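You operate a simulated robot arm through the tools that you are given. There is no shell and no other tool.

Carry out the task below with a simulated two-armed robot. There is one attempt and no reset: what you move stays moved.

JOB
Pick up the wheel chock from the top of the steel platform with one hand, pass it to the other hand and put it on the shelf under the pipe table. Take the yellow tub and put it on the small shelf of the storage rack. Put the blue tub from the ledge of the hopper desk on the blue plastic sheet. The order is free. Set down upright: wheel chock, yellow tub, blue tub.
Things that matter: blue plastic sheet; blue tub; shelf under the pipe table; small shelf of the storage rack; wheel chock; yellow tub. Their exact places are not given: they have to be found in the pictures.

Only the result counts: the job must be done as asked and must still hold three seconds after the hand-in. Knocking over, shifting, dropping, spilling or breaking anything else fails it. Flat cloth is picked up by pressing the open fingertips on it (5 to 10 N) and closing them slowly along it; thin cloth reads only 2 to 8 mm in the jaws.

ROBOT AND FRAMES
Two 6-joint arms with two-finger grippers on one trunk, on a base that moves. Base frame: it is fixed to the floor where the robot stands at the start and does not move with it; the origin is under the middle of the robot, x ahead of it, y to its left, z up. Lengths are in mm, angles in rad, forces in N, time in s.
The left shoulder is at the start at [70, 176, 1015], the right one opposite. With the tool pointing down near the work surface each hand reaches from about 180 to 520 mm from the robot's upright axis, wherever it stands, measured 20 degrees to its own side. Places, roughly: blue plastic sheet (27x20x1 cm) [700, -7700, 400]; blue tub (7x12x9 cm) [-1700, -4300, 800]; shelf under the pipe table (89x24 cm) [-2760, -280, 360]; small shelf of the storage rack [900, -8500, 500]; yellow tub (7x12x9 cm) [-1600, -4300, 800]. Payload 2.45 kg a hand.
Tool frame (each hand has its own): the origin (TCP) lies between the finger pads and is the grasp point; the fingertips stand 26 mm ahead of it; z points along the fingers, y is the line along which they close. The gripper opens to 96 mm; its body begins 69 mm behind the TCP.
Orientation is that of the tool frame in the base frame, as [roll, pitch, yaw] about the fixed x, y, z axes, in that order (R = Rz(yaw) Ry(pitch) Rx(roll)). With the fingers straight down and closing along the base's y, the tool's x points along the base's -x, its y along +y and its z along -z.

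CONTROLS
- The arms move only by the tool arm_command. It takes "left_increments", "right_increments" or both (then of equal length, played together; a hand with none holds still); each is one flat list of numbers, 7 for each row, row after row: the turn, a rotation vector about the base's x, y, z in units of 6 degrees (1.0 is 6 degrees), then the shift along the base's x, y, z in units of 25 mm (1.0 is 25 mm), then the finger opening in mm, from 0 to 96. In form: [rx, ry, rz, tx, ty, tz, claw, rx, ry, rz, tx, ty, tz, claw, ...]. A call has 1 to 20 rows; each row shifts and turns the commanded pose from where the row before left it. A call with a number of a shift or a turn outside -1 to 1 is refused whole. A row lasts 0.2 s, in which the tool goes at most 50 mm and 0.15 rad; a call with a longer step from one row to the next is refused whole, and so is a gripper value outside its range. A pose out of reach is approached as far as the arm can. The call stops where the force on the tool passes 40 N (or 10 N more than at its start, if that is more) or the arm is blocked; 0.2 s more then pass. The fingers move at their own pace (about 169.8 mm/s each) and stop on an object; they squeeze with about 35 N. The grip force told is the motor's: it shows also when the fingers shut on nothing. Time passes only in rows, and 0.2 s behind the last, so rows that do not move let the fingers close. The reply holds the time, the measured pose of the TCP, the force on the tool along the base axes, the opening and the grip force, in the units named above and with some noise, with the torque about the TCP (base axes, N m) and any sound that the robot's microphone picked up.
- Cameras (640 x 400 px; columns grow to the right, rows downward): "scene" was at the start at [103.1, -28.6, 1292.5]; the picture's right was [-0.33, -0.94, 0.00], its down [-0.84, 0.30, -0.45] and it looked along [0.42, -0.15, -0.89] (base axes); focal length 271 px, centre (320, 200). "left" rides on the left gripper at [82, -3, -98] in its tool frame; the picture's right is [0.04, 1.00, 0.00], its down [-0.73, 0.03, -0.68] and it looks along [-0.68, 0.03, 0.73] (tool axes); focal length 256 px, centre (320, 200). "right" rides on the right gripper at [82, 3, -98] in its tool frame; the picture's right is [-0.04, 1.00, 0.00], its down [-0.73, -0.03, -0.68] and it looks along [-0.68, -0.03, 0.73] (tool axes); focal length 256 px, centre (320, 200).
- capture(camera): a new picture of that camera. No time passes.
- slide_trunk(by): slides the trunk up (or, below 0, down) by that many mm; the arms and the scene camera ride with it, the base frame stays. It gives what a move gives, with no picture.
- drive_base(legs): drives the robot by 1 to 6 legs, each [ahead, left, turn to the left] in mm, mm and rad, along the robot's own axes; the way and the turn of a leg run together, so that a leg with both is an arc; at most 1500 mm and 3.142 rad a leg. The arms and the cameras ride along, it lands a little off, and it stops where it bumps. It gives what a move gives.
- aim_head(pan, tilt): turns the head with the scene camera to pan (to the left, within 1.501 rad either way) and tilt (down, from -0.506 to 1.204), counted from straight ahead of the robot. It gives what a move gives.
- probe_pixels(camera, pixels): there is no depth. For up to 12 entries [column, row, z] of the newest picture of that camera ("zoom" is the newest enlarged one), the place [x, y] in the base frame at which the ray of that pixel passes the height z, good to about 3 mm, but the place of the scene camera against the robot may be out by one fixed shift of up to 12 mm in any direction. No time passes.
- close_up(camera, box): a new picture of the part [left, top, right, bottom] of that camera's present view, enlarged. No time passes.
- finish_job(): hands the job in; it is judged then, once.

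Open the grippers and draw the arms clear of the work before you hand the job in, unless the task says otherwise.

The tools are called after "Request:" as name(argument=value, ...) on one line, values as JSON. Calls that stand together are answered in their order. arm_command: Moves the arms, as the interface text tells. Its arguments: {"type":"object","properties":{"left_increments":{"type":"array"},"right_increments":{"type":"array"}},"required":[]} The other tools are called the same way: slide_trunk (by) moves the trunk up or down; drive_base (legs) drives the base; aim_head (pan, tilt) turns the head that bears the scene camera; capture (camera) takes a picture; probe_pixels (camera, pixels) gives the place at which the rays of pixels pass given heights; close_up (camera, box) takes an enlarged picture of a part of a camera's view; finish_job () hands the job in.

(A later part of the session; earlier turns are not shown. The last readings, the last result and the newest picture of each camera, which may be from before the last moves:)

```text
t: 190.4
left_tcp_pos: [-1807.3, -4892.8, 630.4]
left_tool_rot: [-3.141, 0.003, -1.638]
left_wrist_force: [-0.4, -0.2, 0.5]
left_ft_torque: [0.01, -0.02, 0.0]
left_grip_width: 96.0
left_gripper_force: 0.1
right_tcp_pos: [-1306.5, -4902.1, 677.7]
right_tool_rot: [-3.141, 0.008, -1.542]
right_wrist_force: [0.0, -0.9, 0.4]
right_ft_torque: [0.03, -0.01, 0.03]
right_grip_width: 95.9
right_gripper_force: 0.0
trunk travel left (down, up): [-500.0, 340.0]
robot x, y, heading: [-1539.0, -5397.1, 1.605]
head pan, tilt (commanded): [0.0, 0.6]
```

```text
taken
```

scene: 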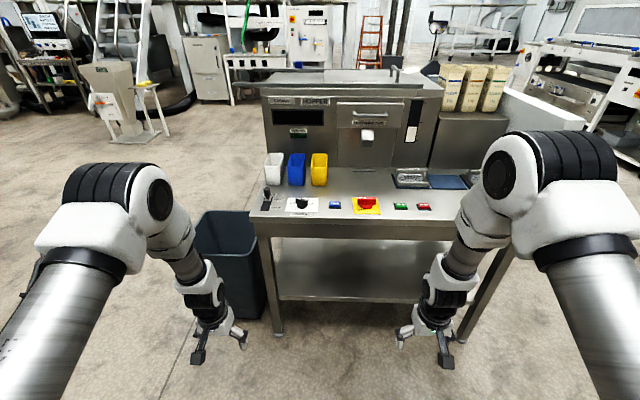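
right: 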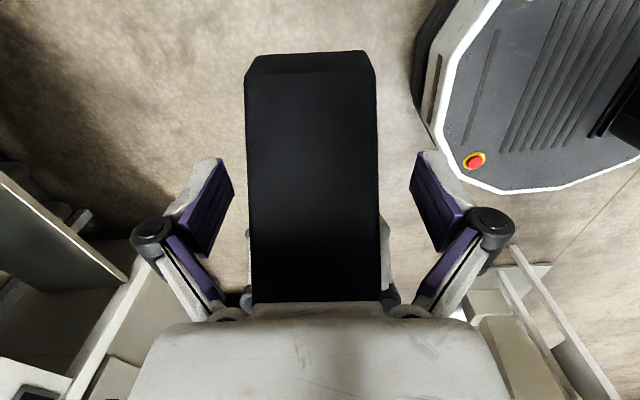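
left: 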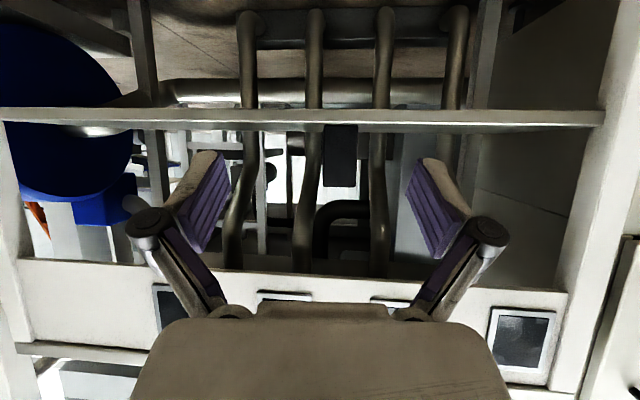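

Three tubs stand on the ledge: white (275,167), blue (297,168), yellow (319,168). I'll zoom in on them and the controls in front.

Request:
close_up(camera="scene", box=[240, 130, 400, 230])

Request:
probe_pixels(camera="scene", pixels=[[297, 186, 750], [297, 186, 780], [297, 186, 800], [319, 187, 750], [319, 187, 780], [319, 187, 800], [300, 212, 750], [300, 212, 780], [250, 215, 750], [275, 330, 0], [280, 338, 0]])

```text
4.00 times, centred on (320, 180) of scene
```

zoom: 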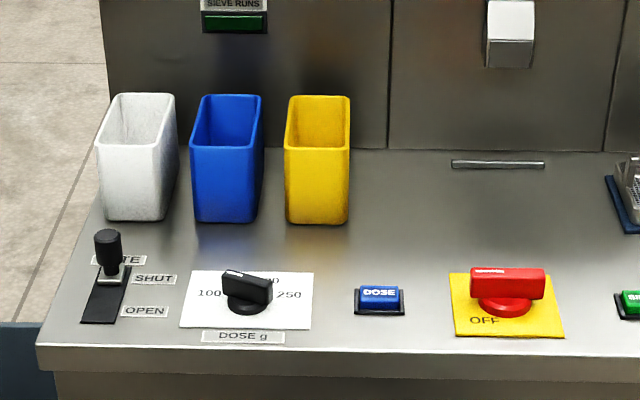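

```text
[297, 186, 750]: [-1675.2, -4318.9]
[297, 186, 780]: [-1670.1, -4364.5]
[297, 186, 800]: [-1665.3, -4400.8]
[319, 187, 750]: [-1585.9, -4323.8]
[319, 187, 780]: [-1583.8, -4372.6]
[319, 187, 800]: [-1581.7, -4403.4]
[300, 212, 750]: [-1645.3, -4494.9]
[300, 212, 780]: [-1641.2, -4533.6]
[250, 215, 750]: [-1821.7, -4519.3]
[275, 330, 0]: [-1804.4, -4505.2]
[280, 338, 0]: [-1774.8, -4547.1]
```

Before choosing a grasp for the tubs I need to know how much room there is above the two target places. I'll turn toward the storage rack area and zoom in from here.

Request:
drive_base(legs=[[0, 0, -2.4]])

Request:
aim_head(pan=-0.1, tilt=0.25)

Request:
capture(camera="scene")

```text
t: 196.5
left_tcp_pos: [-1000.5, -5589.8, 630.5]
left_tool_rot: [-3.141, 0.002, 2.24]
left_wrist_force: [-0.7, -0.3, 0.2]
left_ft_torque: [-0.02, 0.01, 0.01]
left_grip_width: 95.8
left_gripper_force: 0.0
right_tcp_pos: [-1375.3, -5918.1, 678.3]
right_tool_rot: [-3.14, 0.01, 2.338]
right_wrist_force: [0.0, -0.1, -0.2]
right_ft_torque: [0.01, 0.0, -0.02]
right_grip_width: 96.1
right_gripper_force: 0.0
trunk travel left (down, up): [-500.0, 340.0]
robot x, y, heading: [-1537.9, -5397.7, -0.798]
head pan, tilt (commanded): [0.0, 0.6]
```

```text
t: 197.3
left_tcp_pos: [-999.9, -5588.6, 630.7]
left_tool_rot: [3.141, 0.001, 2.242]
left_wrist_force: [0.0, -0.1, -0.4]
left_ft_torque: [0.01, -0.01, 0.0]
left_grip_width: 96.1
left_gripper_force: 0.0
right_tcp_pos: [-1376.7, -5918.1, 677.0]
right_tool_rot: [-3.139, 0.009, 2.34]
right_wrist_force: [-0.3, 0.9, 0.9]
right_ft_torque: [0.02, 0.02, 0.02]
right_grip_width: 96.1
right_gripper_force: 0.0
trunk travel left (down, up): [-500.0, 340.0]
robot x, y, heading: [-1537.4, -5399.0, -0.799]
head pan, tilt (commanded): [-0.099, 0.25]
```

```text
taken
```

scene: 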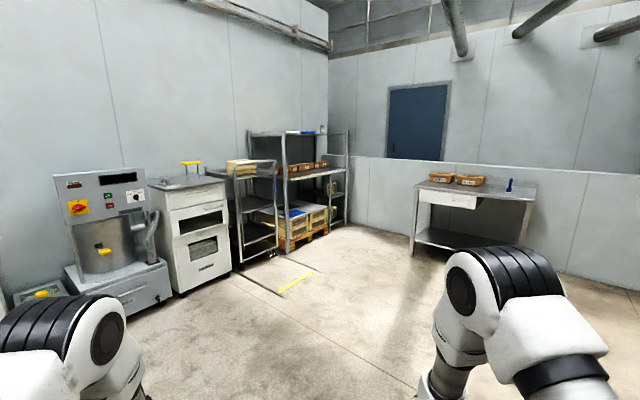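

The rack and a pallet with something blue on it are at about (300,200). I'll zoom in there.

Request:
close_up(camera="scene", box=[230, 120, 370, 270])

Request:
close_up(camera="scene", box=[265, 170, 365, 260])

Request:
probe_pixels(camera="scene", pixels=[[290, 254, 0], [325, 236, 0], [345, 226, 0], [278, 246, 0], [240, 268, 0], [296, 214, 400], [335, 195, 500], [318, 209, 400]])

```text
2.67 times, centred on (300, 195) of scene
```

zoom: 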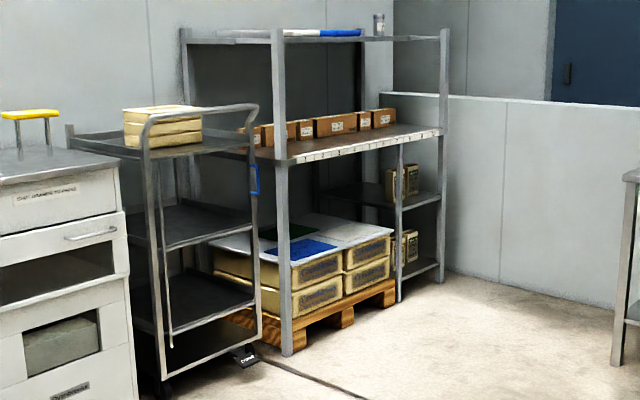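

```text
4.44 times, centred on (315, 215) of scene
```

zoom: 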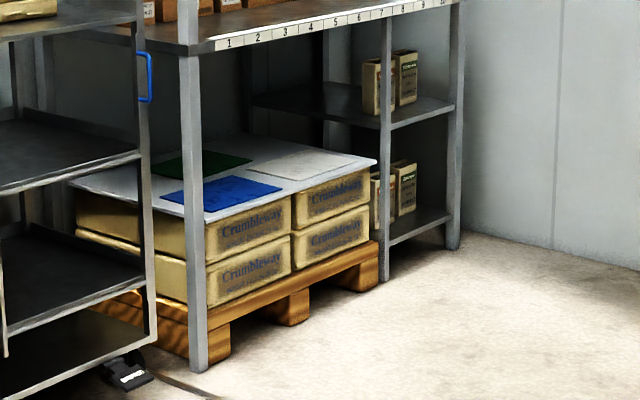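

```text
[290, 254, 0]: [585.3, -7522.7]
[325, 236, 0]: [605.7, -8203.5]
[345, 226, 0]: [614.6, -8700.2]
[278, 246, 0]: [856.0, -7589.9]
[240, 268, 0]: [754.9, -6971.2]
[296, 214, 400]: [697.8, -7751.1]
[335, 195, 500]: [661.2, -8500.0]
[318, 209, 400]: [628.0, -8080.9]
```

The blue sheet lies on a white board at z ≈ 400 near (700,-7750), and the small shelf is the upper one in the rack's right bay (y -8203 to -8700), both under the numbered bench. So the tubs should be held from the front with forward-pitched hands; I'll turn back to the desk, stay a bit further off and prepare the hands.

Request:
drive_base(legs=[[0, 0, 2.385], [-130, 0, 0]])

Request:
aim_head(pan=0, tilt=0.6)

Request:
capture(camera="scene")

```text
t: 204.3
left_tcp_pos: [-1800.5, -5020.4, 631.5]
left_tool_rot: [-3.141, 0.001, -1.645]
left_wrist_force: [-0.4, 0.5, 0.5]
left_ft_torque: [0.03, 0.0, 0.0]
left_grip_width: 96.1
left_gripper_force: 0.0
right_tcp_pos: [-1300.9, -5033.6, 678.8]
right_tool_rot: [-3.141, 0.01, -1.547]
right_wrist_force: [0.0, -0.4, -0.5]
right_ft_torque: [0.0, 0.04, -0.01]
right_grip_width: 96.1
right_gripper_force: 0.0
trunk travel left (down, up): [-500.0, 340.0]
robot x, y, heading: [-1533.4, -5526.1, 1.599]
head pan, tilt (commanded): [-0.099, 0.25]
```

```text
t: 205.1
left_tcp_pos: [-1801.8, -5020.2, 631.2]
left_tool_rot: [3.141, 0.002, -1.645]
left_wrist_force: [0.2, 1.2, -0.6]
left_ft_torque: [0.01, 0.04, -0.04]
left_grip_width: 96.0
left_gripper_force: 0.0
right_tcp_pos: [-1300.5, -5032.4, 678.1]
right_tool_rot: [-3.139, 0.007, -1.547]
right_wrist_force: [-0.1, 0.3, -0.3]
right_ft_torque: [0.0, 0.0, 0.01]
right_grip_width: 95.8
right_gripper_force: 0.1
trunk travel left (down, up): [-500.0, 340.0]
robot x, y, heading: [-1537.1, -5526.0, 1.596]
head pan, tilt (commanded): [0.0, 0.6]
```

```text
taken
```

scene: 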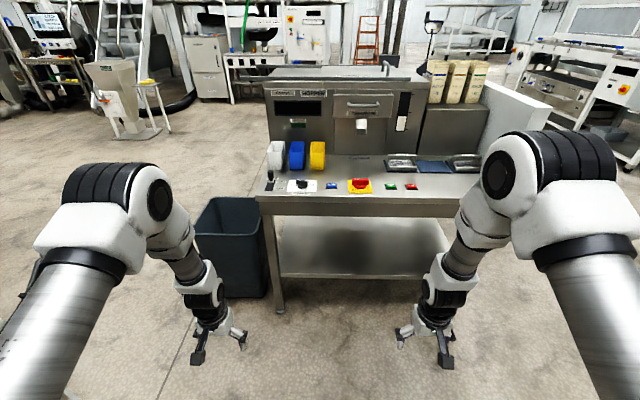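

Both hands are neutral and clear. I'll raise the trunk 200 mm and pitch both hands 45° forward while moving them ahead, as the arms need more extension in that pose.

Request:
slide_trunk(by=200)

Request:
arm_command(left_increments=[0, 0, 0, 0, 1, 0, 96, 0.8, 0, 0, 0, 1, 0, 96, 0.8, 0, 0, 0, 1, -0.2, 96, 0.8, 0, 0, 0, 1, -0.2, 96, 0.8, 0, 0, 0, 1, -0.2, 96, 0.8, 0, 0, 0, 1, -0.2, 96, 0.8, 0, 0, 0, 1, -0.2, 96, 0.9, 0, 0, 0, 1, -0.2, 96, 0.9, 0, 0, 0, 1, 0, 96, 0.9, 0, 0, 0, 0, 0, 96, 0, 0, 0, 0, 0, 0, 96], right_increments=[0, 0, 0, 0, 1, 0, 96, 0.8, 0, 0, 0, 1, -0.2, 96, 0.8, 0, 0, 0, 1, -0.4, 96, 0.8, 0, 0, 0, 1, -0.4, 96, 0.8, 0, 0, 0, 1, -0.4, 96, 0.8, 0, 0, 0, 1, -0.4, 96, 0.8, 0, 0, 0, 1, -0.4, 96, 0.9, 0, 0, 0, 1, -0.4, 96, 0.9, 0, 0, 0, 1, -0.2, 96, 0.9, 0, 0, 0, 0, 0, 96, 0, 0, 0, 0, 0, 0, 96])

Request:
capture(camera="scene")

```text
t: 207.3
left_tcp_pos: [-1799.2, -5020.1, 831.7]
left_tool_rot: [3.14, 0.003, -1.647]
left_wrist_force: [0.8, -0.8, 0.6]
left_ft_torque: [-0.02, 0.04, -0.02]
left_grip_width: 96.1
left_gripper_force: 0.0
right_tcp_pos: [-1301.1, -5033.2, 877.9]
right_tool_rot: [-3.139, 0.009, -1.548]
right_wrist_force: [-0.7, 0.0, 0.8]
right_ft_torque: [0.0, 0.0, 0.01]
right_grip_width: 96.0
right_gripper_force: 0.1
trunk travel left (down, up): [-700.0, 140.0]
robot x, y, heading: [-1540.3, -5526.2, 1.601]
head pan, tilt (commanded): [0.0, 0.6]
```

```text
t: 209.7
left_tcp_pos: [-1800.0, -4801.2, 802.4]
left_tool_rot: [3.067, 0.785, -1.675]
left_wrist_force: [0.5, -0.2, 0.9]
left_ft_torque: [0.01, 0.04, -0.01]
left_grip_width: 96.1
left_gripper_force: 0.0
left hand out of reach, approached as far as the arm can: row 5
right_tcp_pos: [-1299.1, -4814.3, 810.7]
right_tool_rot: [-3.118, 0.798, -1.536]
right_wrist_force: [-0.1, -0.9, -0.1]
right_ft_torque: [0.0, 0.03, -0.01]
right_grip_width: 95.9
right_gripper_force: 0.0
right hand out of reach, approached as far as the arm can: row 4
trunk travel left (down, up): [-700.0, 140.0]
robot x, y, heading: [-1530.5, -5525.3, 1.603]
head pan, tilt (commanded): [0.0, 0.6]
```

```text
taken
```

scene: 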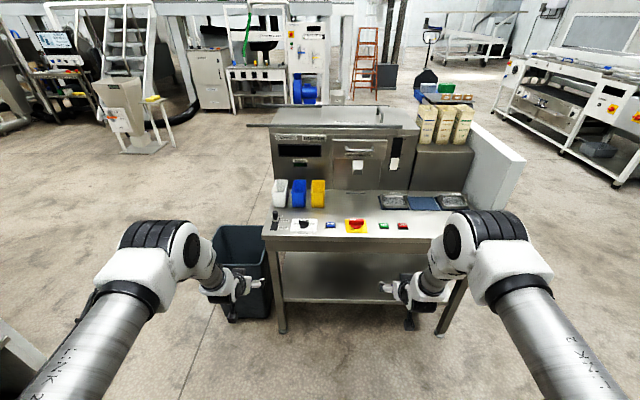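

Both hands are pitched about 45° and point straight ahead. I'll correct the left hand's 3° roll, and look at the tubs with both wrist cameras and the enlarged scene view.

Request:
arm_command(left_increments=[0, -0.498, 0.495, 0, 0, 0, 96, 0, 0, 0, 0, 0, 0, 96])

Request:
capture(camera="left")

Request:
capture(camera="right")

Request:
close_up(camera="scene", box=[250, 160, 390, 250])

```text
t: 210.3
left_tcp_pos: [-1800.0, -4800.2, 802.0]
left_tool_rot: [3.139, 0.787, -1.571]
left_wrist_force: [-0.4, 0.1, -0.1]
left_ft_torque: [-0.05, 0.02, -0.01]
left_grip_width: 95.9
left_gripper_force: 0.0
right_tcp_pos: [-1299.8, -4813.3, 811.3]
right_tool_rot: [-3.118, 0.795, -1.538]
right_wrist_force: [0.3, 0.8, 0.6]
right_ft_torque: [0.03, 0.0, 0.02]
right_grip_width: 96.0
right_gripper_force: 0.0
trunk travel left (down, up): [-700.0, 140.0]
robot x, y, heading: [-1533.9, -5523.4, 1.597]
head pan, tilt (commanded): [0.0, 0.6]
```

```text
taken
```

left: 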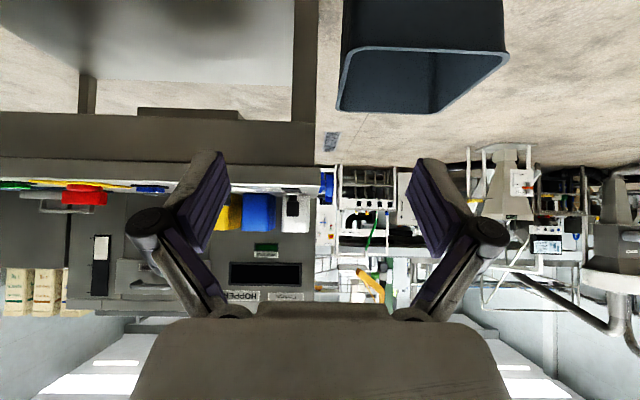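

```text
taken
```

right: 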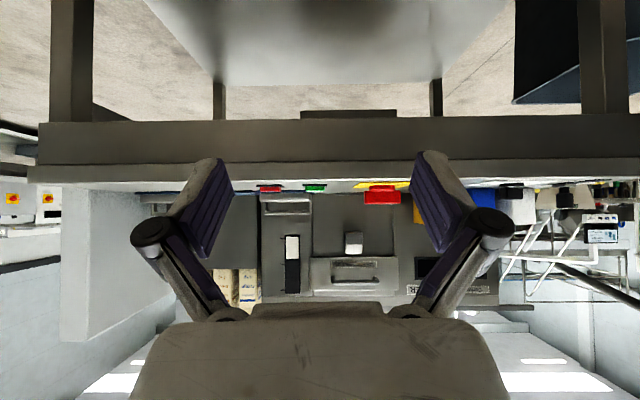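

```text
4.44 times, centred on (320, 205) of scene
```

zoom: 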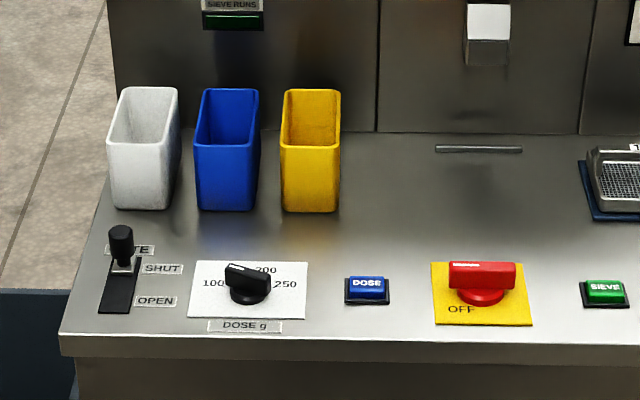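

Judging from the near-level wrist view, the ledge top is at about z = 788. I'll probe the tub bases and rims on the enlarged picture at that height.

Request:
probe_pixels(camera="zoom", pixels=[[284, 211, 788], [338, 211, 788], [197, 210, 788], [252, 210, 788], [112, 208, 788], [166, 208, 788], [281, 150, 878], [339, 150, 878], [195, 147, 878], [259, 147, 878], [107, 144, 878], [176, 144, 878]])

Request:
probe_pixels(camera="zoom", pixels=[[286, 90, 878], [340, 90, 878], [201, 90, 878], [259, 90, 878], [62, 338, 788], [600, 332, 788], [380, 133, 788], [122, 225, 840], [247, 265, 825], [366, 275, 810], [480, 262, 830]])

```text
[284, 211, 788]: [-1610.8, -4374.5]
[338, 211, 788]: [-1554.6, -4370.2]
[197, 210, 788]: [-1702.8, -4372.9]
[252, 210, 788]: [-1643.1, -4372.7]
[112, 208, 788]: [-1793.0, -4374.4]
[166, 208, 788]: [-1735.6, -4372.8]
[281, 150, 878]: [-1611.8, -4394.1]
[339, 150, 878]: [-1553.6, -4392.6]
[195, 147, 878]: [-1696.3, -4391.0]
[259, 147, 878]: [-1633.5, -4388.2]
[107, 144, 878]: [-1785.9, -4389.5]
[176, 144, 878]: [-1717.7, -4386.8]
```

```text
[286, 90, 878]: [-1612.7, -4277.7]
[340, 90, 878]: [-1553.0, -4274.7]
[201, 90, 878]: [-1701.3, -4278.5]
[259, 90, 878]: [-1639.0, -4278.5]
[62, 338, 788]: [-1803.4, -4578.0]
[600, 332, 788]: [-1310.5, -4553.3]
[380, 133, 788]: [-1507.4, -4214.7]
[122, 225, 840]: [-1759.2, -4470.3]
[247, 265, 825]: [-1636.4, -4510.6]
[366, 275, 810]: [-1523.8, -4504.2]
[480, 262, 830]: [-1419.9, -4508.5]
```

Gaps between the tubs are only about 20–30 mm, so I'll pinch each tub's right-hand wall instead (one finger inside, one on the free right side), hand pitched 45°. First I'll raise the trunk 130 mm and drive so the right hand comes in front of and above the yellow tub's right wall.

Request:
slide_trunk(by=130)

Request:
drive_base(legs=[[0, 262, 0], [260, 0, 0]])

Request:
capture(camera="right")

Request:
capture(camera="scene")

```text
t: 211.9
left_tcp_pos: [-1800.0, -4800.0, 931.2]
left_tool_rot: [3.14, 0.785, -1.572]
left_wrist_force: [0.8, 0.4, -0.6]
left_ft_torque: [-0.02, 0.0, -0.01]
left_grip_width: 96.1
left_gripper_force: 0.0
right_tcp_pos: [-1299.9, -4814.3, 940.9]
right_tool_rot: [-3.118, 0.794, -1.539]
right_wrist_force: [-0.4, 0.1, -0.5]
right_ft_torque: [0.0, -0.01, -0.01]
right_grip_width: 95.9
right_gripper_force: 0.1
trunk travel left (down, up): [-830.0, 10.0]
robot x, y, heading: [-1535.8, -5525.9, 1.601]
head pan, tilt (commanded): [0.0, 0.6]
```

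```text
t: 215.2
left_tcp_pos: [-2068.4, -4550.9, 932.4]
left_tool_rot: [-3.141, 0.788, -1.569]
left_wrist_force: [0.4, 0.3, -0.5]
left_ft_torque: [-0.02, 0.0, 0.0]
left_grip_width: 96.1
left_gripper_force: 0.0
right_tcp_pos: [-1568.7, -4564.1, 940.7]
right_tool_rot: [-3.115, 0.796, -1.535]
right_wrist_force: [-0.6, -0.5, -0.3]
right_ft_torque: [0.02, 0.02, 0.04]
right_grip_width: 95.7
right_gripper_force: 0.0
trunk travel left (down, up): [-830.0, 10.0]
robot x, y, heading: [-1800.7, -5275.8, 1.601]
head pan, tilt (commanded): [0.0, 0.6]
```

```text
taken
```

right: 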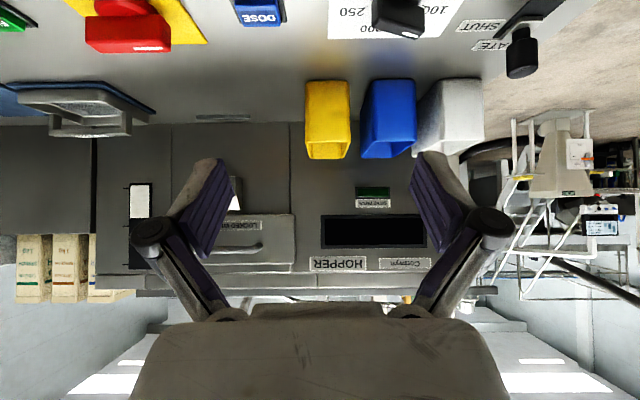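

```text
taken
```

scene: 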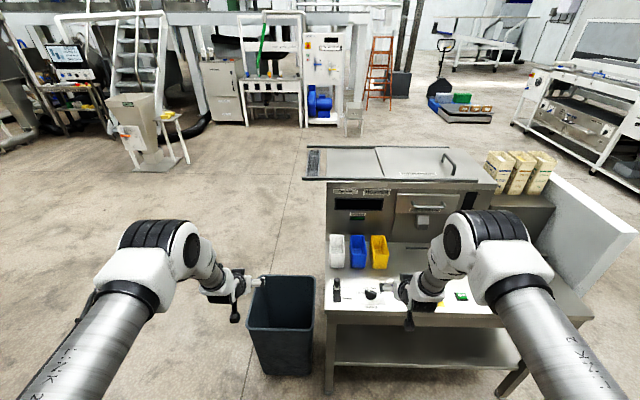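

The right camera sees the yellow tub at columns 305–350, rows 80–160 (upside down view). I'll zoom in and probe its corners.

Request:
close_up(camera="right", box=[270, 60, 510, 210])

```text
2.67 times, centred on (390, 135) of right
```

zoom: 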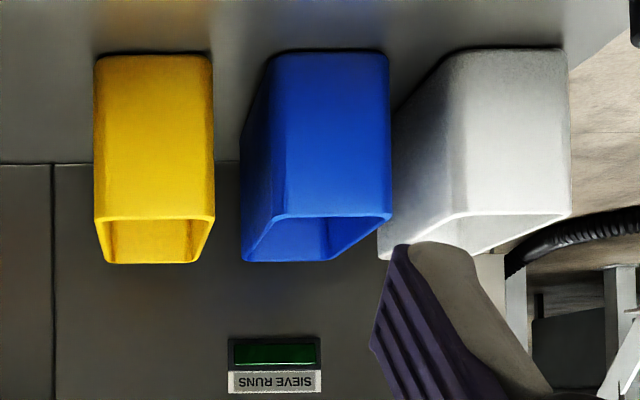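

I'll drive 100 mm closer (fingertips stay near z = 922, above the rims) to get a second view for the heights.

Request:
drive_base(legs=[[100, 0, 0]])

Request:
capture(camera="right")

Request:
close_up(camera="right", box=[240, 0, 480, 150])

```text
t: 216.4
left_tcp_pos: [-2069.4, -4451.6, 932.4]
left_tool_rot: [3.139, 0.789, -1.572]
left_wrist_force: [0.4, 0.0, 0.0]
left_ft_torque: [-0.02, 0.01, 0.01]
left_grip_width: 96.0
left_gripper_force: 0.1
right_tcp_pos: [-1570.3, -4465.1, 941.7]
right_tool_rot: [-3.118, 0.798, -1.538]
right_wrist_force: [-0.1, -0.3, -0.2]
right_ft_torque: [0.02, 0.01, 0.0]
right_grip_width: 95.8
right_gripper_force: 0.0
trunk travel left (down, up): [-830.0, 10.0]
robot x, y, heading: [-1804.8, -5171.7, 1.596]
head pan, tilt (commanded): [0.0, 0.6]
```

```text
taken
```

right: 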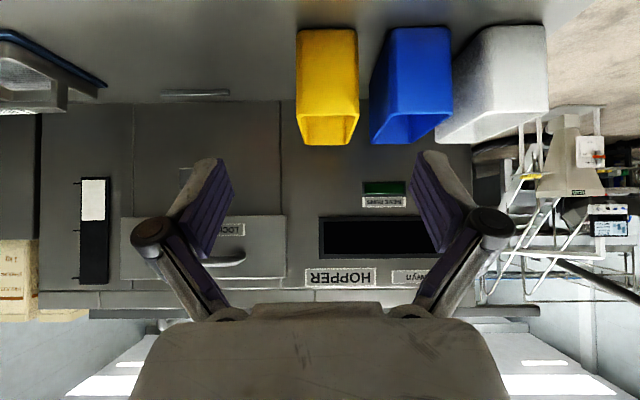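

```text
2.67 times, centred on (360, 75) of right
```

zoom: 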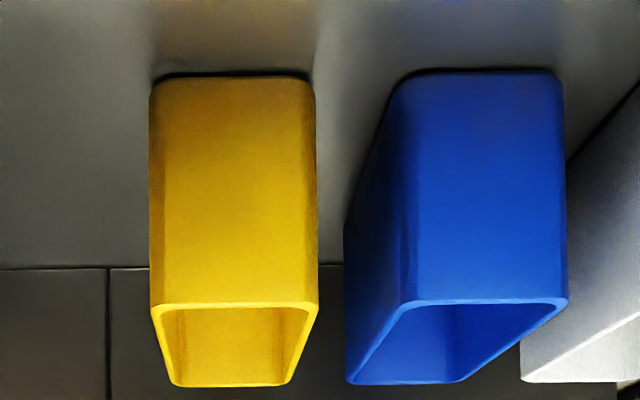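

Triangulating the two views: ledge at z ≈ 784, rim at z ≈ 864, front at y ≈ -4350, back at y ≈ -4238, width about 60. I'll probe the rim corners at those heights for exact places.

Request:
probe_pixels(camera="zoom", pixels=[[150, 304, 864], [318, 304, 864], [170, 385, 864], [292, 385, 864], [150, 77, 784], [312, 77, 784], [163, 312, 864], [308, 310, 864], [390, 300, 864], [568, 300, 864], [345, 383, 864], [466, 383, 864]])

```text
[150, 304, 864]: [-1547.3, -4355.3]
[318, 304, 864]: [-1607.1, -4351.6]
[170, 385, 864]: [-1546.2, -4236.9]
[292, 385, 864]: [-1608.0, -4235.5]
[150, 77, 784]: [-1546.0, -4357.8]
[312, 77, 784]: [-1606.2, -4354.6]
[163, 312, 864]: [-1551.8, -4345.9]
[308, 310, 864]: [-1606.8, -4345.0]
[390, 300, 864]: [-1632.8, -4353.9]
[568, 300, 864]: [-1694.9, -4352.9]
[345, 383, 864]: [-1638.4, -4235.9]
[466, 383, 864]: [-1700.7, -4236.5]
```

The yellow tub spans x -1607…-1547, y -4354…-4236, z 784…864, with walls about 5 mm thick. I'll set the right opening to 36 mm, shift 21 mm to the right over its right wall, and drive 165 mm ahead above it.

Request:
arm_command(right_increments=[0, 0, 0, 0.42, 0, 0, 60, 0, 0, 0, 0.42, 0, 0, 36, 0, 0, 0, 0, 0, 0, 36])

Request:
drive_base(legs=[[160, 0, 0]])

Request:
capture(camera="right")

Request:
capture(camera="scene")

```text
t: 217.2
left_tcp_pos: [-2071.1, -4448.0, 932.0]
left_tool_rot: [3.139, 0.785, -1.573]
left_wrist_force: [-0.7, 0.0, 0.1]
left_ft_torque: [-0.03, 0.01, -0.02]
left_grip_width: 95.8
left_gripper_force: 0.0
right_tcp_pos: [-1550.5, -4462.6, 940.7]
right_tool_rot: [-3.115, 0.792, -1.535]
right_wrist_force: [0.6, 0.3, -0.5]
right_ft_torque: [0.02, 0.0, -0.01]
right_grip_width: 35.9
right_gripper_force: 0.2
trunk travel left (down, up): [-830.0, 10.0]
robot x, y, heading: [-1805.7, -5176.0, 1.6]
head pan, tilt (commanded): [0.0, 0.6]
```

```text
t: 218.6
left_tcp_pos: [-2073.4, -4292.0, 933.3]
left_tool_rot: [3.14, 0.79, -1.574]
left_wrist_force: [-1.0, -0.3, -0.5]
left_ft_torque: [0.05, 0.02, 0.02]
left_grip_width: 95.8
left_gripper_force: 0.1
right_tcp_pos: [-1551.7, -4306.3, 942.7]
right_tool_rot: [-3.118, 0.797, -1.54]
right_wrist_force: [0.2, 0.0, -0.9]
right_ft_torque: [-0.02, 0.0, 0.07]
right_grip_width: 36.2
right_gripper_force: 0.0
trunk travel left (down, up): [-830.0, 10.0]
robot x, y, heading: [-1806.3, -5017.3, 1.596]
head pan, tilt (commanded): [0.0, 0.6]
```

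```text
taken
```

right: 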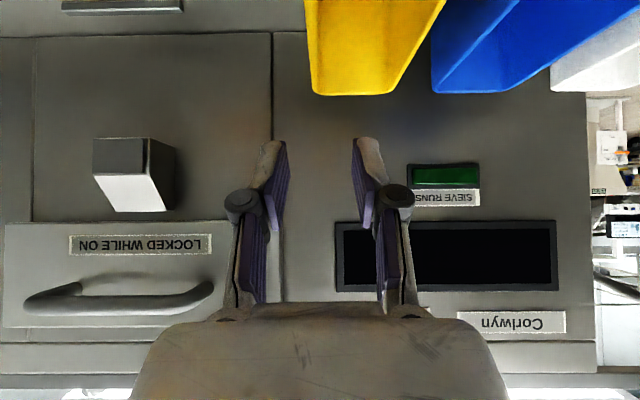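

```text
taken
```

scene: 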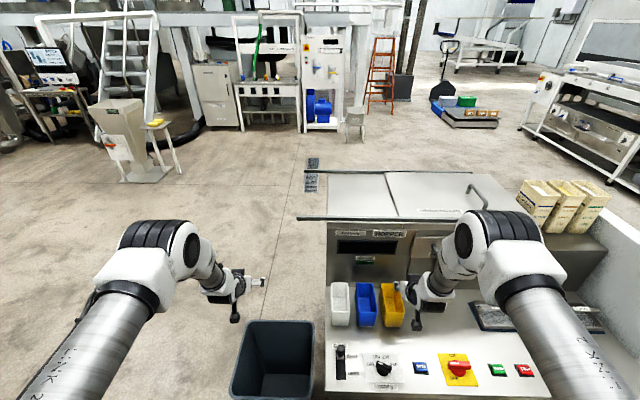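

Now the hand is above the tub. I'll check the rim's back-right corner position relative to the fingers from this view.

Request:
probe_pixels(camera="right", pixels=[[313, 93, 864], [392, 93, 864], [306, 5, 864], [306, 5, 850], [432, 93, 864], [504, 92, 864]])

Request:
close_up(camera="scene", box=[320, 250, 480, 350])

```text
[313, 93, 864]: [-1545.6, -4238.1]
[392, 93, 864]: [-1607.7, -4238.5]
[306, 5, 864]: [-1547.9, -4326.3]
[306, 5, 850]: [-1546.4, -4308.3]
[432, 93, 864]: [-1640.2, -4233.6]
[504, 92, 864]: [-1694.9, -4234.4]
```

```text
4.00 times, centred on (400, 300) of scene
```

zoom: 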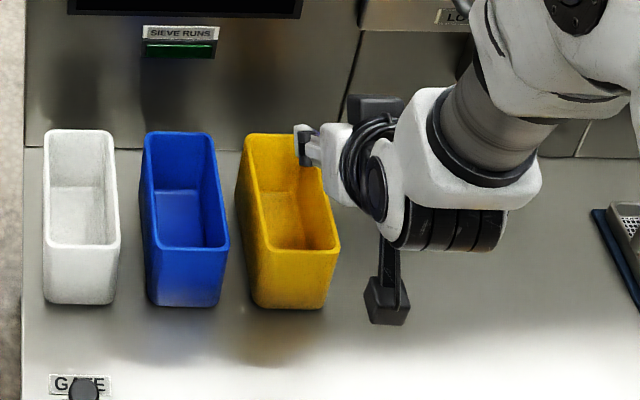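

The tub's right wall (outer face x ≈ -1546.5) is about 2.5 mm right of the jaw centre. I'll shift by that, 5 mm ahead, and lower the trunk 60 mm first.

Request:
arm_command(right_increments=[0, 0, 0, 0.1, 0.2, 0, 36, 0, 0, 0, 0, 0, 0, 36])

Request:
slide_trunk(by=-60)

Request:
capture(camera="right")

Request:
close_up(camera="scene", box=[320, 230, 480, 330])

```text
t: 219.2
left_tcp_pos: [-2073.0, -4291.2, 932.4]
left_tool_rot: [3.139, 0.788, -1.574]
left_wrist_force: [0.0, 0.0, -0.8]
left_ft_torque: [-0.03, 0.0, 0.02]
left_grip_width: 96.0
left_gripper_force: 0.1
right_tcp_pos: [-1549.2, -4301.2, 939.8]
right_tool_rot: [-3.118, 0.795, -1.539]
right_wrist_force: [-1.0, 0.6, -0.4]
right_ft_torque: [0.0, 0.02, 0.01]
right_grip_width: 36.1
right_gripper_force: 0.0
trunk travel left (down, up): [-830.0, 10.0]
robot x, y, heading: [-1810.1, -5016.6, 1.594]
head pan, tilt (commanded): [0.0, 0.6]
```

```text
t: 220.2
left_tcp_pos: [-2071.8, -4291.2, 872.7]
left_tool_rot: [3.14, 0.787, -1.574]
left_wrist_force: [-0.2, 0.8, 0.1]
left_ft_torque: [-0.03, 0.0, 0.01]
left_grip_width: 95.9
left_gripper_force: 0.1
right_tcp_pos: [-1549.9, -4299.5, 881.8]
right_tool_rot: [-3.116, 0.793, -1.54]
right_wrist_force: [0.0, -0.6, -0.1]
right_ft_torque: [0.0, 0.01, 0.0]
right_grip_width: 36.0
right_gripper_force: 0.0
trunk travel left (down, up): [-770.0, 70.0]
robot x, y, heading: [-1812.0, -5013.5, 1.599]
head pan, tilt (commanded): [0.0, 0.6]
```

```text
taken
```

right: 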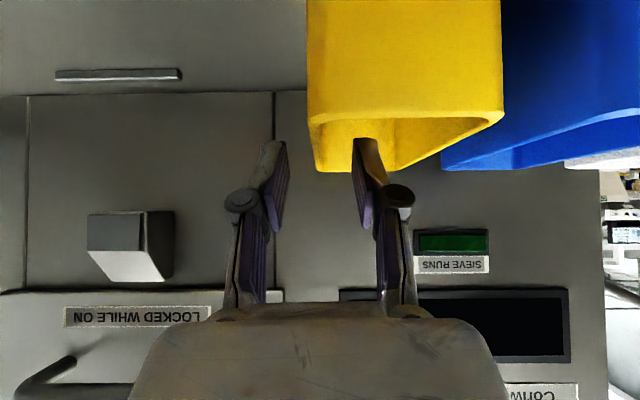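

```text
4.00 times, centred on (400, 280) of scene
```

zoom: 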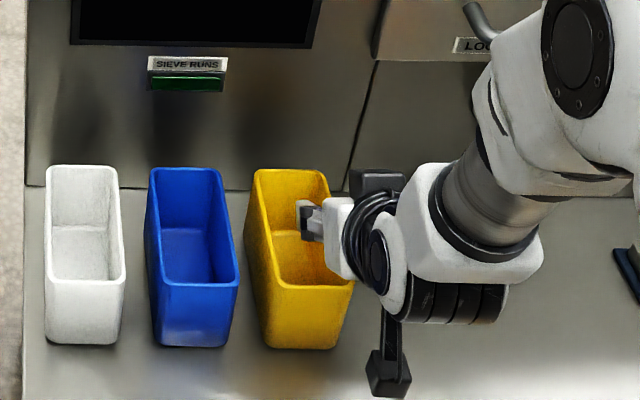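

The wall (columns 307–318) lies between the fingers (285 and 355), with the inner finger over the tub's opening. I'll lower 36 mm more.

Request:
slide_trunk(by=-36)

Request:
capture(camera="right")

Request:
close_up(camera="scene", box=[320, 220, 480, 320])

```text
t: 221.0
left_tcp_pos: [-2072.9, -4290.0, 836.3]
left_tool_rot: [3.139, 0.786, -1.575]
left_wrist_force: [-0.2, -0.7, 0.2]
left_ft_torque: [-0.02, -0.01, 0.01]
left_grip_width: 96.0
left_gripper_force: 0.0
right_tcp_pos: [-1548.6, -4300.4, 845.4]
right_tool_rot: [-3.116, 0.794, -1.54]
right_wrist_force: [-0.6, -0.4, 0.3]
right_ft_torque: [-0.03, 0.0, -0.01]
right_grip_width: 35.9
right_gripper_force: 0.1
trunk travel left (down, up): [-734.0, 106.0]
robot x, y, heading: [-1809.3, -5016.6, 1.597]
head pan, tilt (commanded): [0.0, 0.6]
```

```text
taken
```

right: 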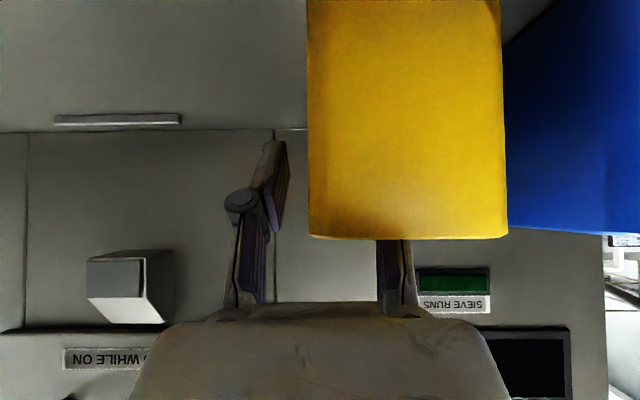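

```text
4.00 times, centred on (400, 270) of scene
```

zoom: 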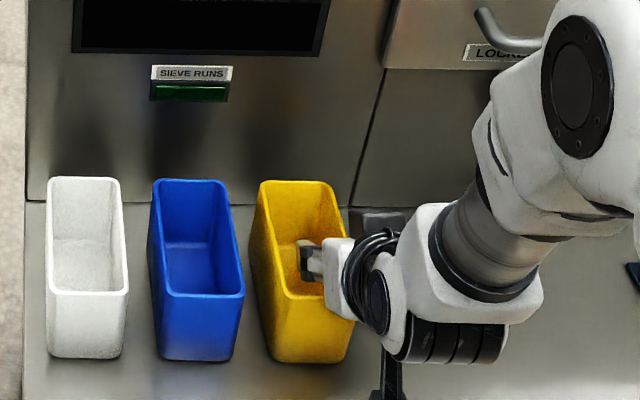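

The inner finger is inside the tub and the outer one beside it. I'll close the right hand on the wall.

Request:
arm_command(right_increments=[0, 0, 0, 0, 0, 0, 24, 0, 0, 0, 0, 0, 0, 14, 0, 0, 0, 0, 0, 0, 6, 0, 0, 0, 0, 0, 0, 0, 0, 0, 0, 0, 0, 0, 0, 0, 0, 0, 0, 0, 0, 0])

Request:
capture(camera="right")

```text
t: 222.4
left_tcp_pos: [-2072.6, -4290.9, 836.1]
left_tool_rot: [3.141, 0.786, -1.574]
left_wrist_force: [-0.5, -1.0, 0.3]
left_ft_torque: [-0.03, 0.0, -0.01]
left_grip_width: 96.1
left_gripper_force: 0.0
right_tcp_pos: [-1550.0, -4299.7, 845.5]
right_tool_rot: [-3.118, 0.794, -1.539]
right_wrist_force: [0.0, -0.3, 1.3]
right_ft_torque: [-0.07, 0.13, 0.03]
right_grip_width: 5.8
right_gripper_force: 32.4
trunk travel left (down, up): [-734.0, 106.0]
robot x, y, heading: [-1808.8, -5020.0, 1.599]
head pan, tilt (commanded): [0.0, 0.6]
```

```text
taken
```

right: 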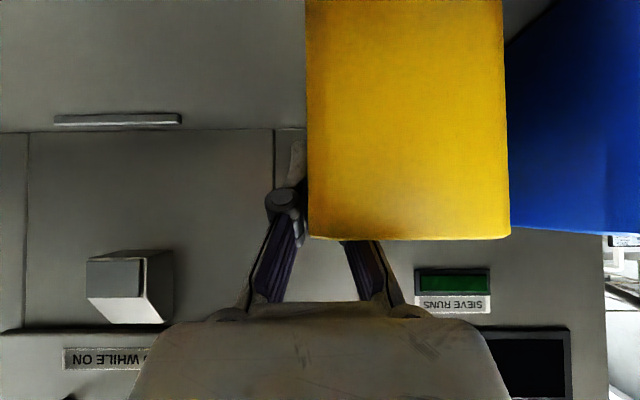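

The grip holds the wall (5.8 mm, 32 N). I'll lift with the trunk by 60 mm and check.

Request:
slide_trunk(by=60)

Request:
capture(camera="right")

Request:
close_up(camera="scene", box=[320, 240, 480, 340])

```text
t: 223.4
left_tcp_pos: [-2072.7, -4289.2, 894.8]
left_tool_rot: [3.14, 0.785, -1.576]
left_wrist_force: [0.5, 0.6, -0.1]
left_ft_torque: [0.03, -0.02, 0.01]
left_grip_width: 96.2
left_gripper_force: 0.0
right_tcp_pos: [-1549.5, -4300.0, 904.0]
right_tool_rot: [-3.118, 0.795, -1.54]
right_wrist_force: [-0.3, -0.5, -0.9]
right_ft_torque: [0.02, -0.03, 0.05]
right_grip_width: 6.1
right_gripper_force: 32.6
trunk travel left (down, up): [-794.0, 46.0]
robot x, y, heading: [-1808.4, -5016.5, 1.599]
head pan, tilt (commanded): [0.0, 0.6]
```

```text
taken
```

right: 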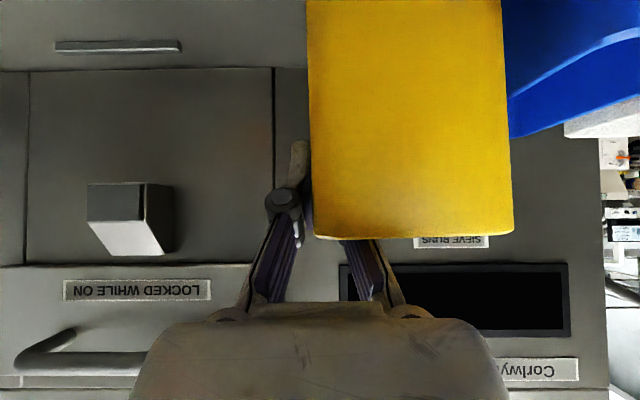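

```text
4.00 times, centred on (400, 290) of scene
```

zoom: 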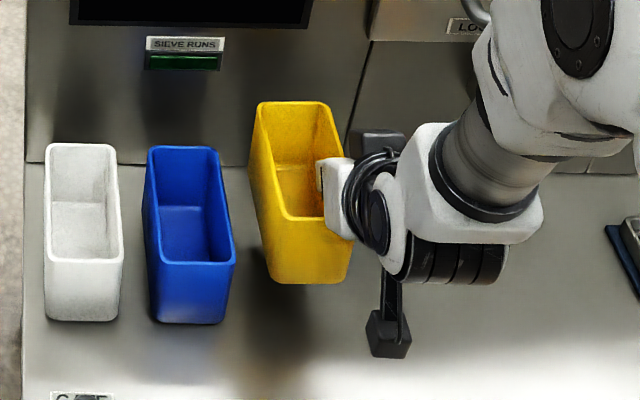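

The yellow tub is up and nearly level. I'll back off 250 mm from the desk, then raise the right arm with the tub relative to the left so it will clear the desk when I pick the blue one.

Request:
drive_base(legs=[[-250, 0, 0]])

Request:
arm_command(right_increments=[0, 0, 0, 0, 0, 0.4, 0, 0, 0, 0, 0, 0, 0.5, 0, 0, 0, 0, 0, 0, 0.5, 0, 0, 0, 0, 0, 0, 0.5, 0, 0, 0, 0, 0, 0, 0.5, 0, 0, 0, 0, 0, 0, 0, 0])

Request:
capture(camera="scene")

```text
t: 225.2
left_tcp_pos: [-2065.5, -4535.9, 896.0]
left_tool_rot: [3.139, 0.787, -1.578]
left_wrist_force: [0.0, 1.4, 0.3]
left_ft_torque: [-0.01, 0.03, 0.01]
left_grip_width: 95.9
left_gripper_force: 0.0
right_tcp_pos: [-1541.8, -4547.9, 904.5]
right_tool_rot: [-3.118, 0.793, -1.542]
right_wrist_force: [1.5, -0.4, -1.6]
right_ft_torque: [0.0, -0.04, -0.01]
right_grip_width: 5.9
right_gripper_force: 32.1
trunk travel left (down, up): [-794.0, 46.0]
robot x, y, heading: [-1801.8, -5262.3, 1.594]
head pan, tilt (commanded): [0.0, 0.6]
```

```text
t: 226.6
left_tcp_pos: [-2065.0, -4537.8, 896.8]
left_tool_rot: [3.138, 0.787, -1.576]
left_wrist_force: [0.0, -0.9, 0.4]
left_ft_torque: [-0.01, 0.0, 0.0]
left_grip_width: 96.0
left_gripper_force: 0.0
right_tcp_pos: [-1541.9, -4548.3, 963.0]
right_tool_rot: [-3.116, 0.794, -1.543]
right_wrist_force: [-0.5, 0.3, -0.9]
right_ft_torque: [0.0, -0.05, 0.01]
right_grip_width: 6.1
right_gripper_force: 32.1
trunk travel left (down, up): [-794.0, 46.0]
robot x, y, heading: [-1803.1, -5266.2, 1.593]
head pan, tilt (commanded): [0.0, 0.6]
```

```text
taken
```

scene: 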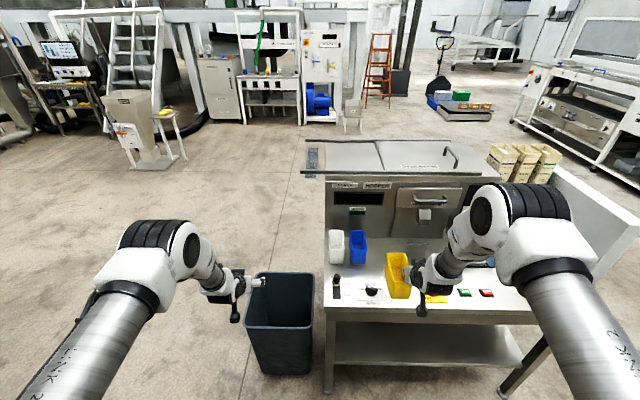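

The right arm raised cleanly by 58 mm. I'll raise it another 60 mm, and set the left opening to 36 mm.

Request:
arm_command(left_increments=[0, 0, 0, 0, 0, 0, 36, 0, 0, 0, 0, 0, 0, 36, 0, 0, 0, 0, 0, 0, 36, 0, 0, 0, 0, 0, 0, 36, 0, 0, 0, 0, 0, 0, 36], right_increments=[0, 0, 0, 0, 0, 0.6, 0, 0, 0, 0, 0, 0, 0.6, 0, 0, 0, 0, 0, 0, 0.6, 0, 0, 0, 0, 0, 0, 0.6, 0, 0, 0, 0, 0, 0, 0, 0])

```text
t: 227.8
left_tcp_pos: [-2064.8, -4537.0, 895.7]
left_tool_rot: [3.139, 0.786, -1.576]
left_wrist_force: [-0.1, 0.6, 0.0]
left_ft_torque: [0.0, -0.01, -0.03]
left_grip_width: 35.9
left_gripper_force: 0.1
right_tcp_pos: [-1543.3, -4546.7, 1024.1]
right_tool_rot: [-3.118, 0.793, -1.54]
right_wrist_force: [-0.5, 0.0, -1.4]
right_ft_torque: [0.0, 0.0, -0.01]
right_grip_width: 6.1
right_gripper_force: 32.1
trunk travel left (down, up): [-794.0, 46.0]
robot x, y, heading: [-1803.7, -5264.4, 1.594]
head pan, tilt (commanded): [0.0, 0.6]
```

I'll raise the trunk 40 mm, turn the left hand +2.9° to match the blue tub's slight rotation, and drive 430 mm to the right so the left hand lines up with the blue tub's right wall (x ≈ -1638).

Request:
slide_trunk(by=42)

Request:
arm_command(left_increments=[0, 0, 0.48, 0, 0, 0, 36, 0, 0, 0, 0, 0, 0, 36])

Request:
drive_base(legs=[[0, -430, 0], [70, 0, 0]])

Request:
capture(camera="left")

Request:
capture(camera="scene")

```text
t: 228.7
left_tcp_pos: [-2065.1, -4536.7, 938.1]
left_tool_rot: [3.14, 0.784, -1.577]
left_wrist_force: [-0.6, 0.0, 0.2]
left_ft_torque: [-0.02, 0.0, -0.01]
left_grip_width: 36.0
left_gripper_force: 0.0
right_tcp_pos: [-1542.4, -4548.7, 1065.8]
right_tool_rot: [-3.117, 0.795, -1.541]
right_wrist_force: [0.2, -0.9, -1.9]
right_ft_torque: [-0.02, 0.02, 0.04]
right_grip_width: 5.9
right_gripper_force: 32.1
trunk travel left (down, up): [-836.0, 4.0]
robot x, y, heading: [-1801.1, -5260.6, 1.593]
head pan, tilt (commanded): [0.0, 0.6]
```

```text
t: 229.2
left_tcp_pos: [-2064.2, -4537.2, 938.2]
left_tool_rot: [3.141, 0.785, -1.526]
left_wrist_force: [0.1, -0.2, 0.2]
left_ft_torque: [0.0, 0.01, 0.04]
left_grip_width: 36.0
left_gripper_force: 0.0
right_tcp_pos: [-1542.1, -4548.6, 1066.4]
right_tool_rot: [-3.117, 0.796, -1.541]
right_wrist_force: [-0.3, -0.3, -0.9]
right_ft_torque: [0.01, -0.03, 0.04]
right_grip_width: 6.2
right_gripper_force: 32.4
trunk travel left (down, up): [-836.0, 4.0]
robot x, y, heading: [-1803.9, -5264.6, 1.596]
head pan, tilt (commanded): [0.0, 0.6]
```

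```text
t: 232.5
left_tcp_pos: [-1628.9, -4461.5, 940.9]
left_tool_rot: [3.139, 0.792, -1.53]
left_wrist_force: [-0.1, -1.2, -0.4]
left_ft_torque: [0.06, 0.02, 0.03]
left_grip_width: 35.9
left_gripper_force: 0.0
right_tcp_pos: [-1107.5, -4474.9, 1070.0]
right_tool_rot: [-3.114, 0.798, -1.544]
right_wrist_force: [-0.3, 0.1, -0.6]
right_ft_torque: [-0.01, -0.03, -0.01]
right_grip_width: 6.2
right_gripper_force: 32.3
trunk travel left (down, up): [-836.0, 4.0]
robot x, y, heading: [-1367.9, -5188.0, 1.592]
head pan, tilt (commanded): [0.0, 0.6]
```

```text
taken
```

left: 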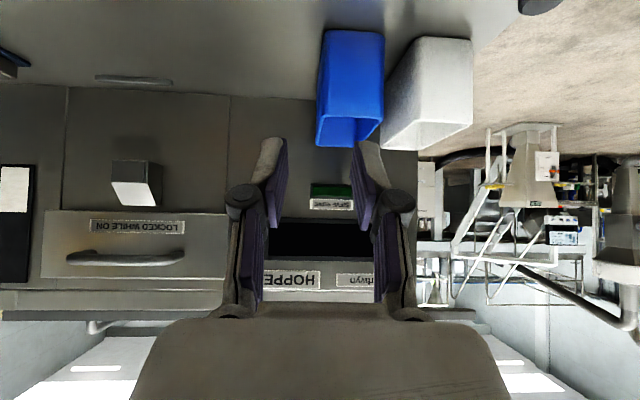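

```text
taken
```

scene: 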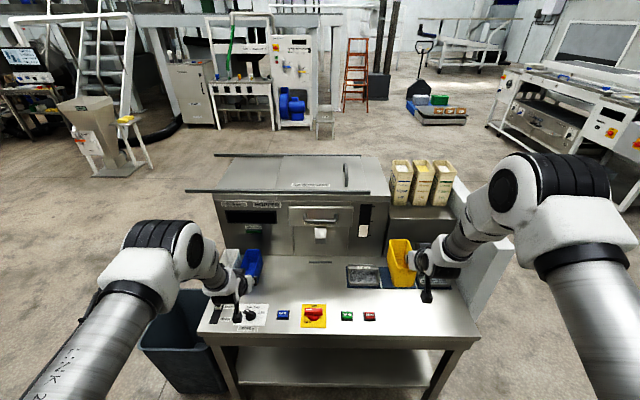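

The blue tub appears at columns 316–384 in the left view. I'll zoom in and probe its rim corners.

Request:
close_up(camera="left", box=[260, 10, 500, 160])

```text
2.67 times, centred on (380, 85) of left
```

zoom: 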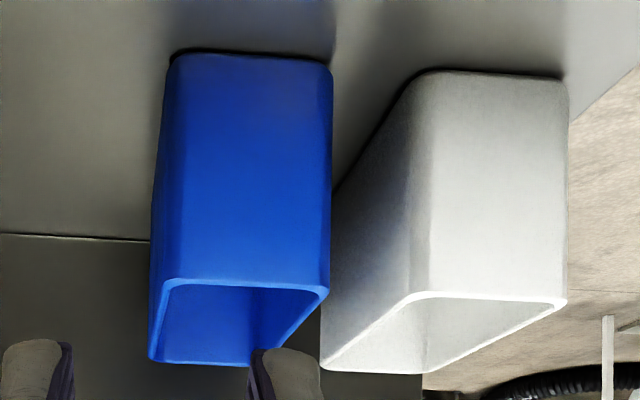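

Request:
probe_pixels(camera="zoom", pixels=[[161, 280, 864], [329, 289, 864], [148, 360, 864], [250, 365, 864], [172, 285, 864], [320, 293, 864], [166, 58, 784], [331, 68, 784], [322, 370, 864], [415, 292, 864]])

```text
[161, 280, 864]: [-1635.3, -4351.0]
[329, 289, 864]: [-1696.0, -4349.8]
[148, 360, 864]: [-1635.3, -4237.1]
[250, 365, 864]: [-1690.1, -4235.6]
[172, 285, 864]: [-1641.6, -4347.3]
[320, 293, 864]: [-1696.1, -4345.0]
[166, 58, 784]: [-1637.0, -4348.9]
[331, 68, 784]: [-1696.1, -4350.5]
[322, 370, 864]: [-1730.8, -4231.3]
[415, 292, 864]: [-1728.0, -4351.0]
```

From this camera the blue tub is not rotated: its right wall's outer face is at x = -1635.3. I'll undo the small turn, shift 9 mm left so the jaws are centred on the wall (x ≈ -1638), and drive 155 mm ahead above it.

Request:
arm_command(left_increments=[0, 0, -0.46, -0.36, 0, 0, 36, 0, 0, 0, 0, 0, 0, 36])

Request:
drive_base(legs=[[152, 0, 0]])

Request:
capture(camera="left")

Request:
capture(camera="scene")

```text
t: 233.1
left_tcp_pos: [-1638.9, -4459.0, 938.8]
left_tool_rot: [3.139, 0.787, -1.581]
left_wrist_force: [0.3, 0.5, 0.2]
left_ft_torque: [0.03, -0.01, 0.02]
left_grip_width: 36.0
left_gripper_force: 0.1
right_tcp_pos: [-1107.4, -4472.7, 1068.4]
right_tool_rot: [-3.117, 0.796, -1.544]
right_wrist_force: [0.6, 0.2, 0.3]
right_ft_torque: [-0.02, 0.0, 0.01]
right_grip_width: 6.2
right_gripper_force: 32.6
trunk travel left (down, up): [-836.0, 4.0]
robot x, y, heading: [-1370.4, -5180.7, 1.588]
head pan, tilt (commanded): [0.0, 0.6]
```

```text
t: 234.5
left_tcp_pos: [-1641.1, -4306.9, 939.4]
left_tool_rot: [3.14, 0.789, -1.58]
left_wrist_force: [0.1, 0.0, -0.5]
left_ft_torque: [0.0, 0.0, 0.03]
left_grip_width: 36.0
left_gripper_force: 0.1
right_tcp_pos: [-1109.2, -4319.8, 1067.3]
right_tool_rot: [-3.117, 0.795, -1.548]
right_wrist_force: [0.7, 0.5, -0.3]
right_ft_torque: [0.0, -0.06, -0.01]
right_grip_width: 5.8
right_gripper_force: 31.6
trunk travel left (down, up): [-836.0, 4.0]
robot x, y, heading: [-1372.2, -5030.8, 1.59]
head pan, tilt (commanded): [0.0, 0.6]
```

```text
taken
```

left: 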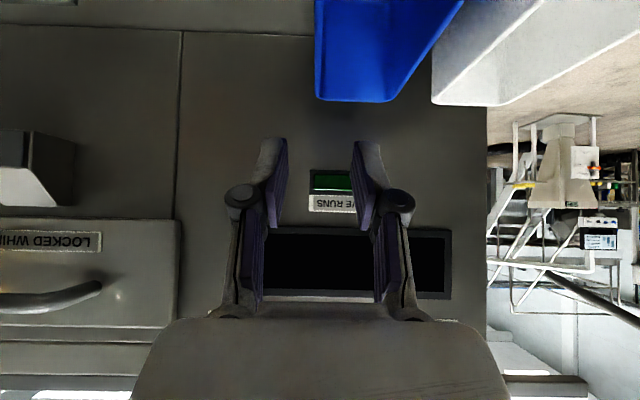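

```text
taken
```

scene: 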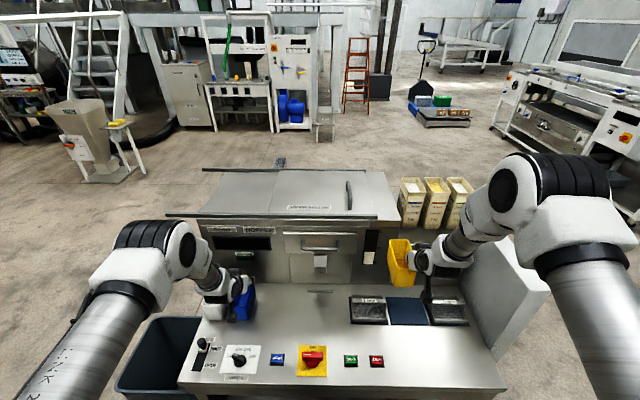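

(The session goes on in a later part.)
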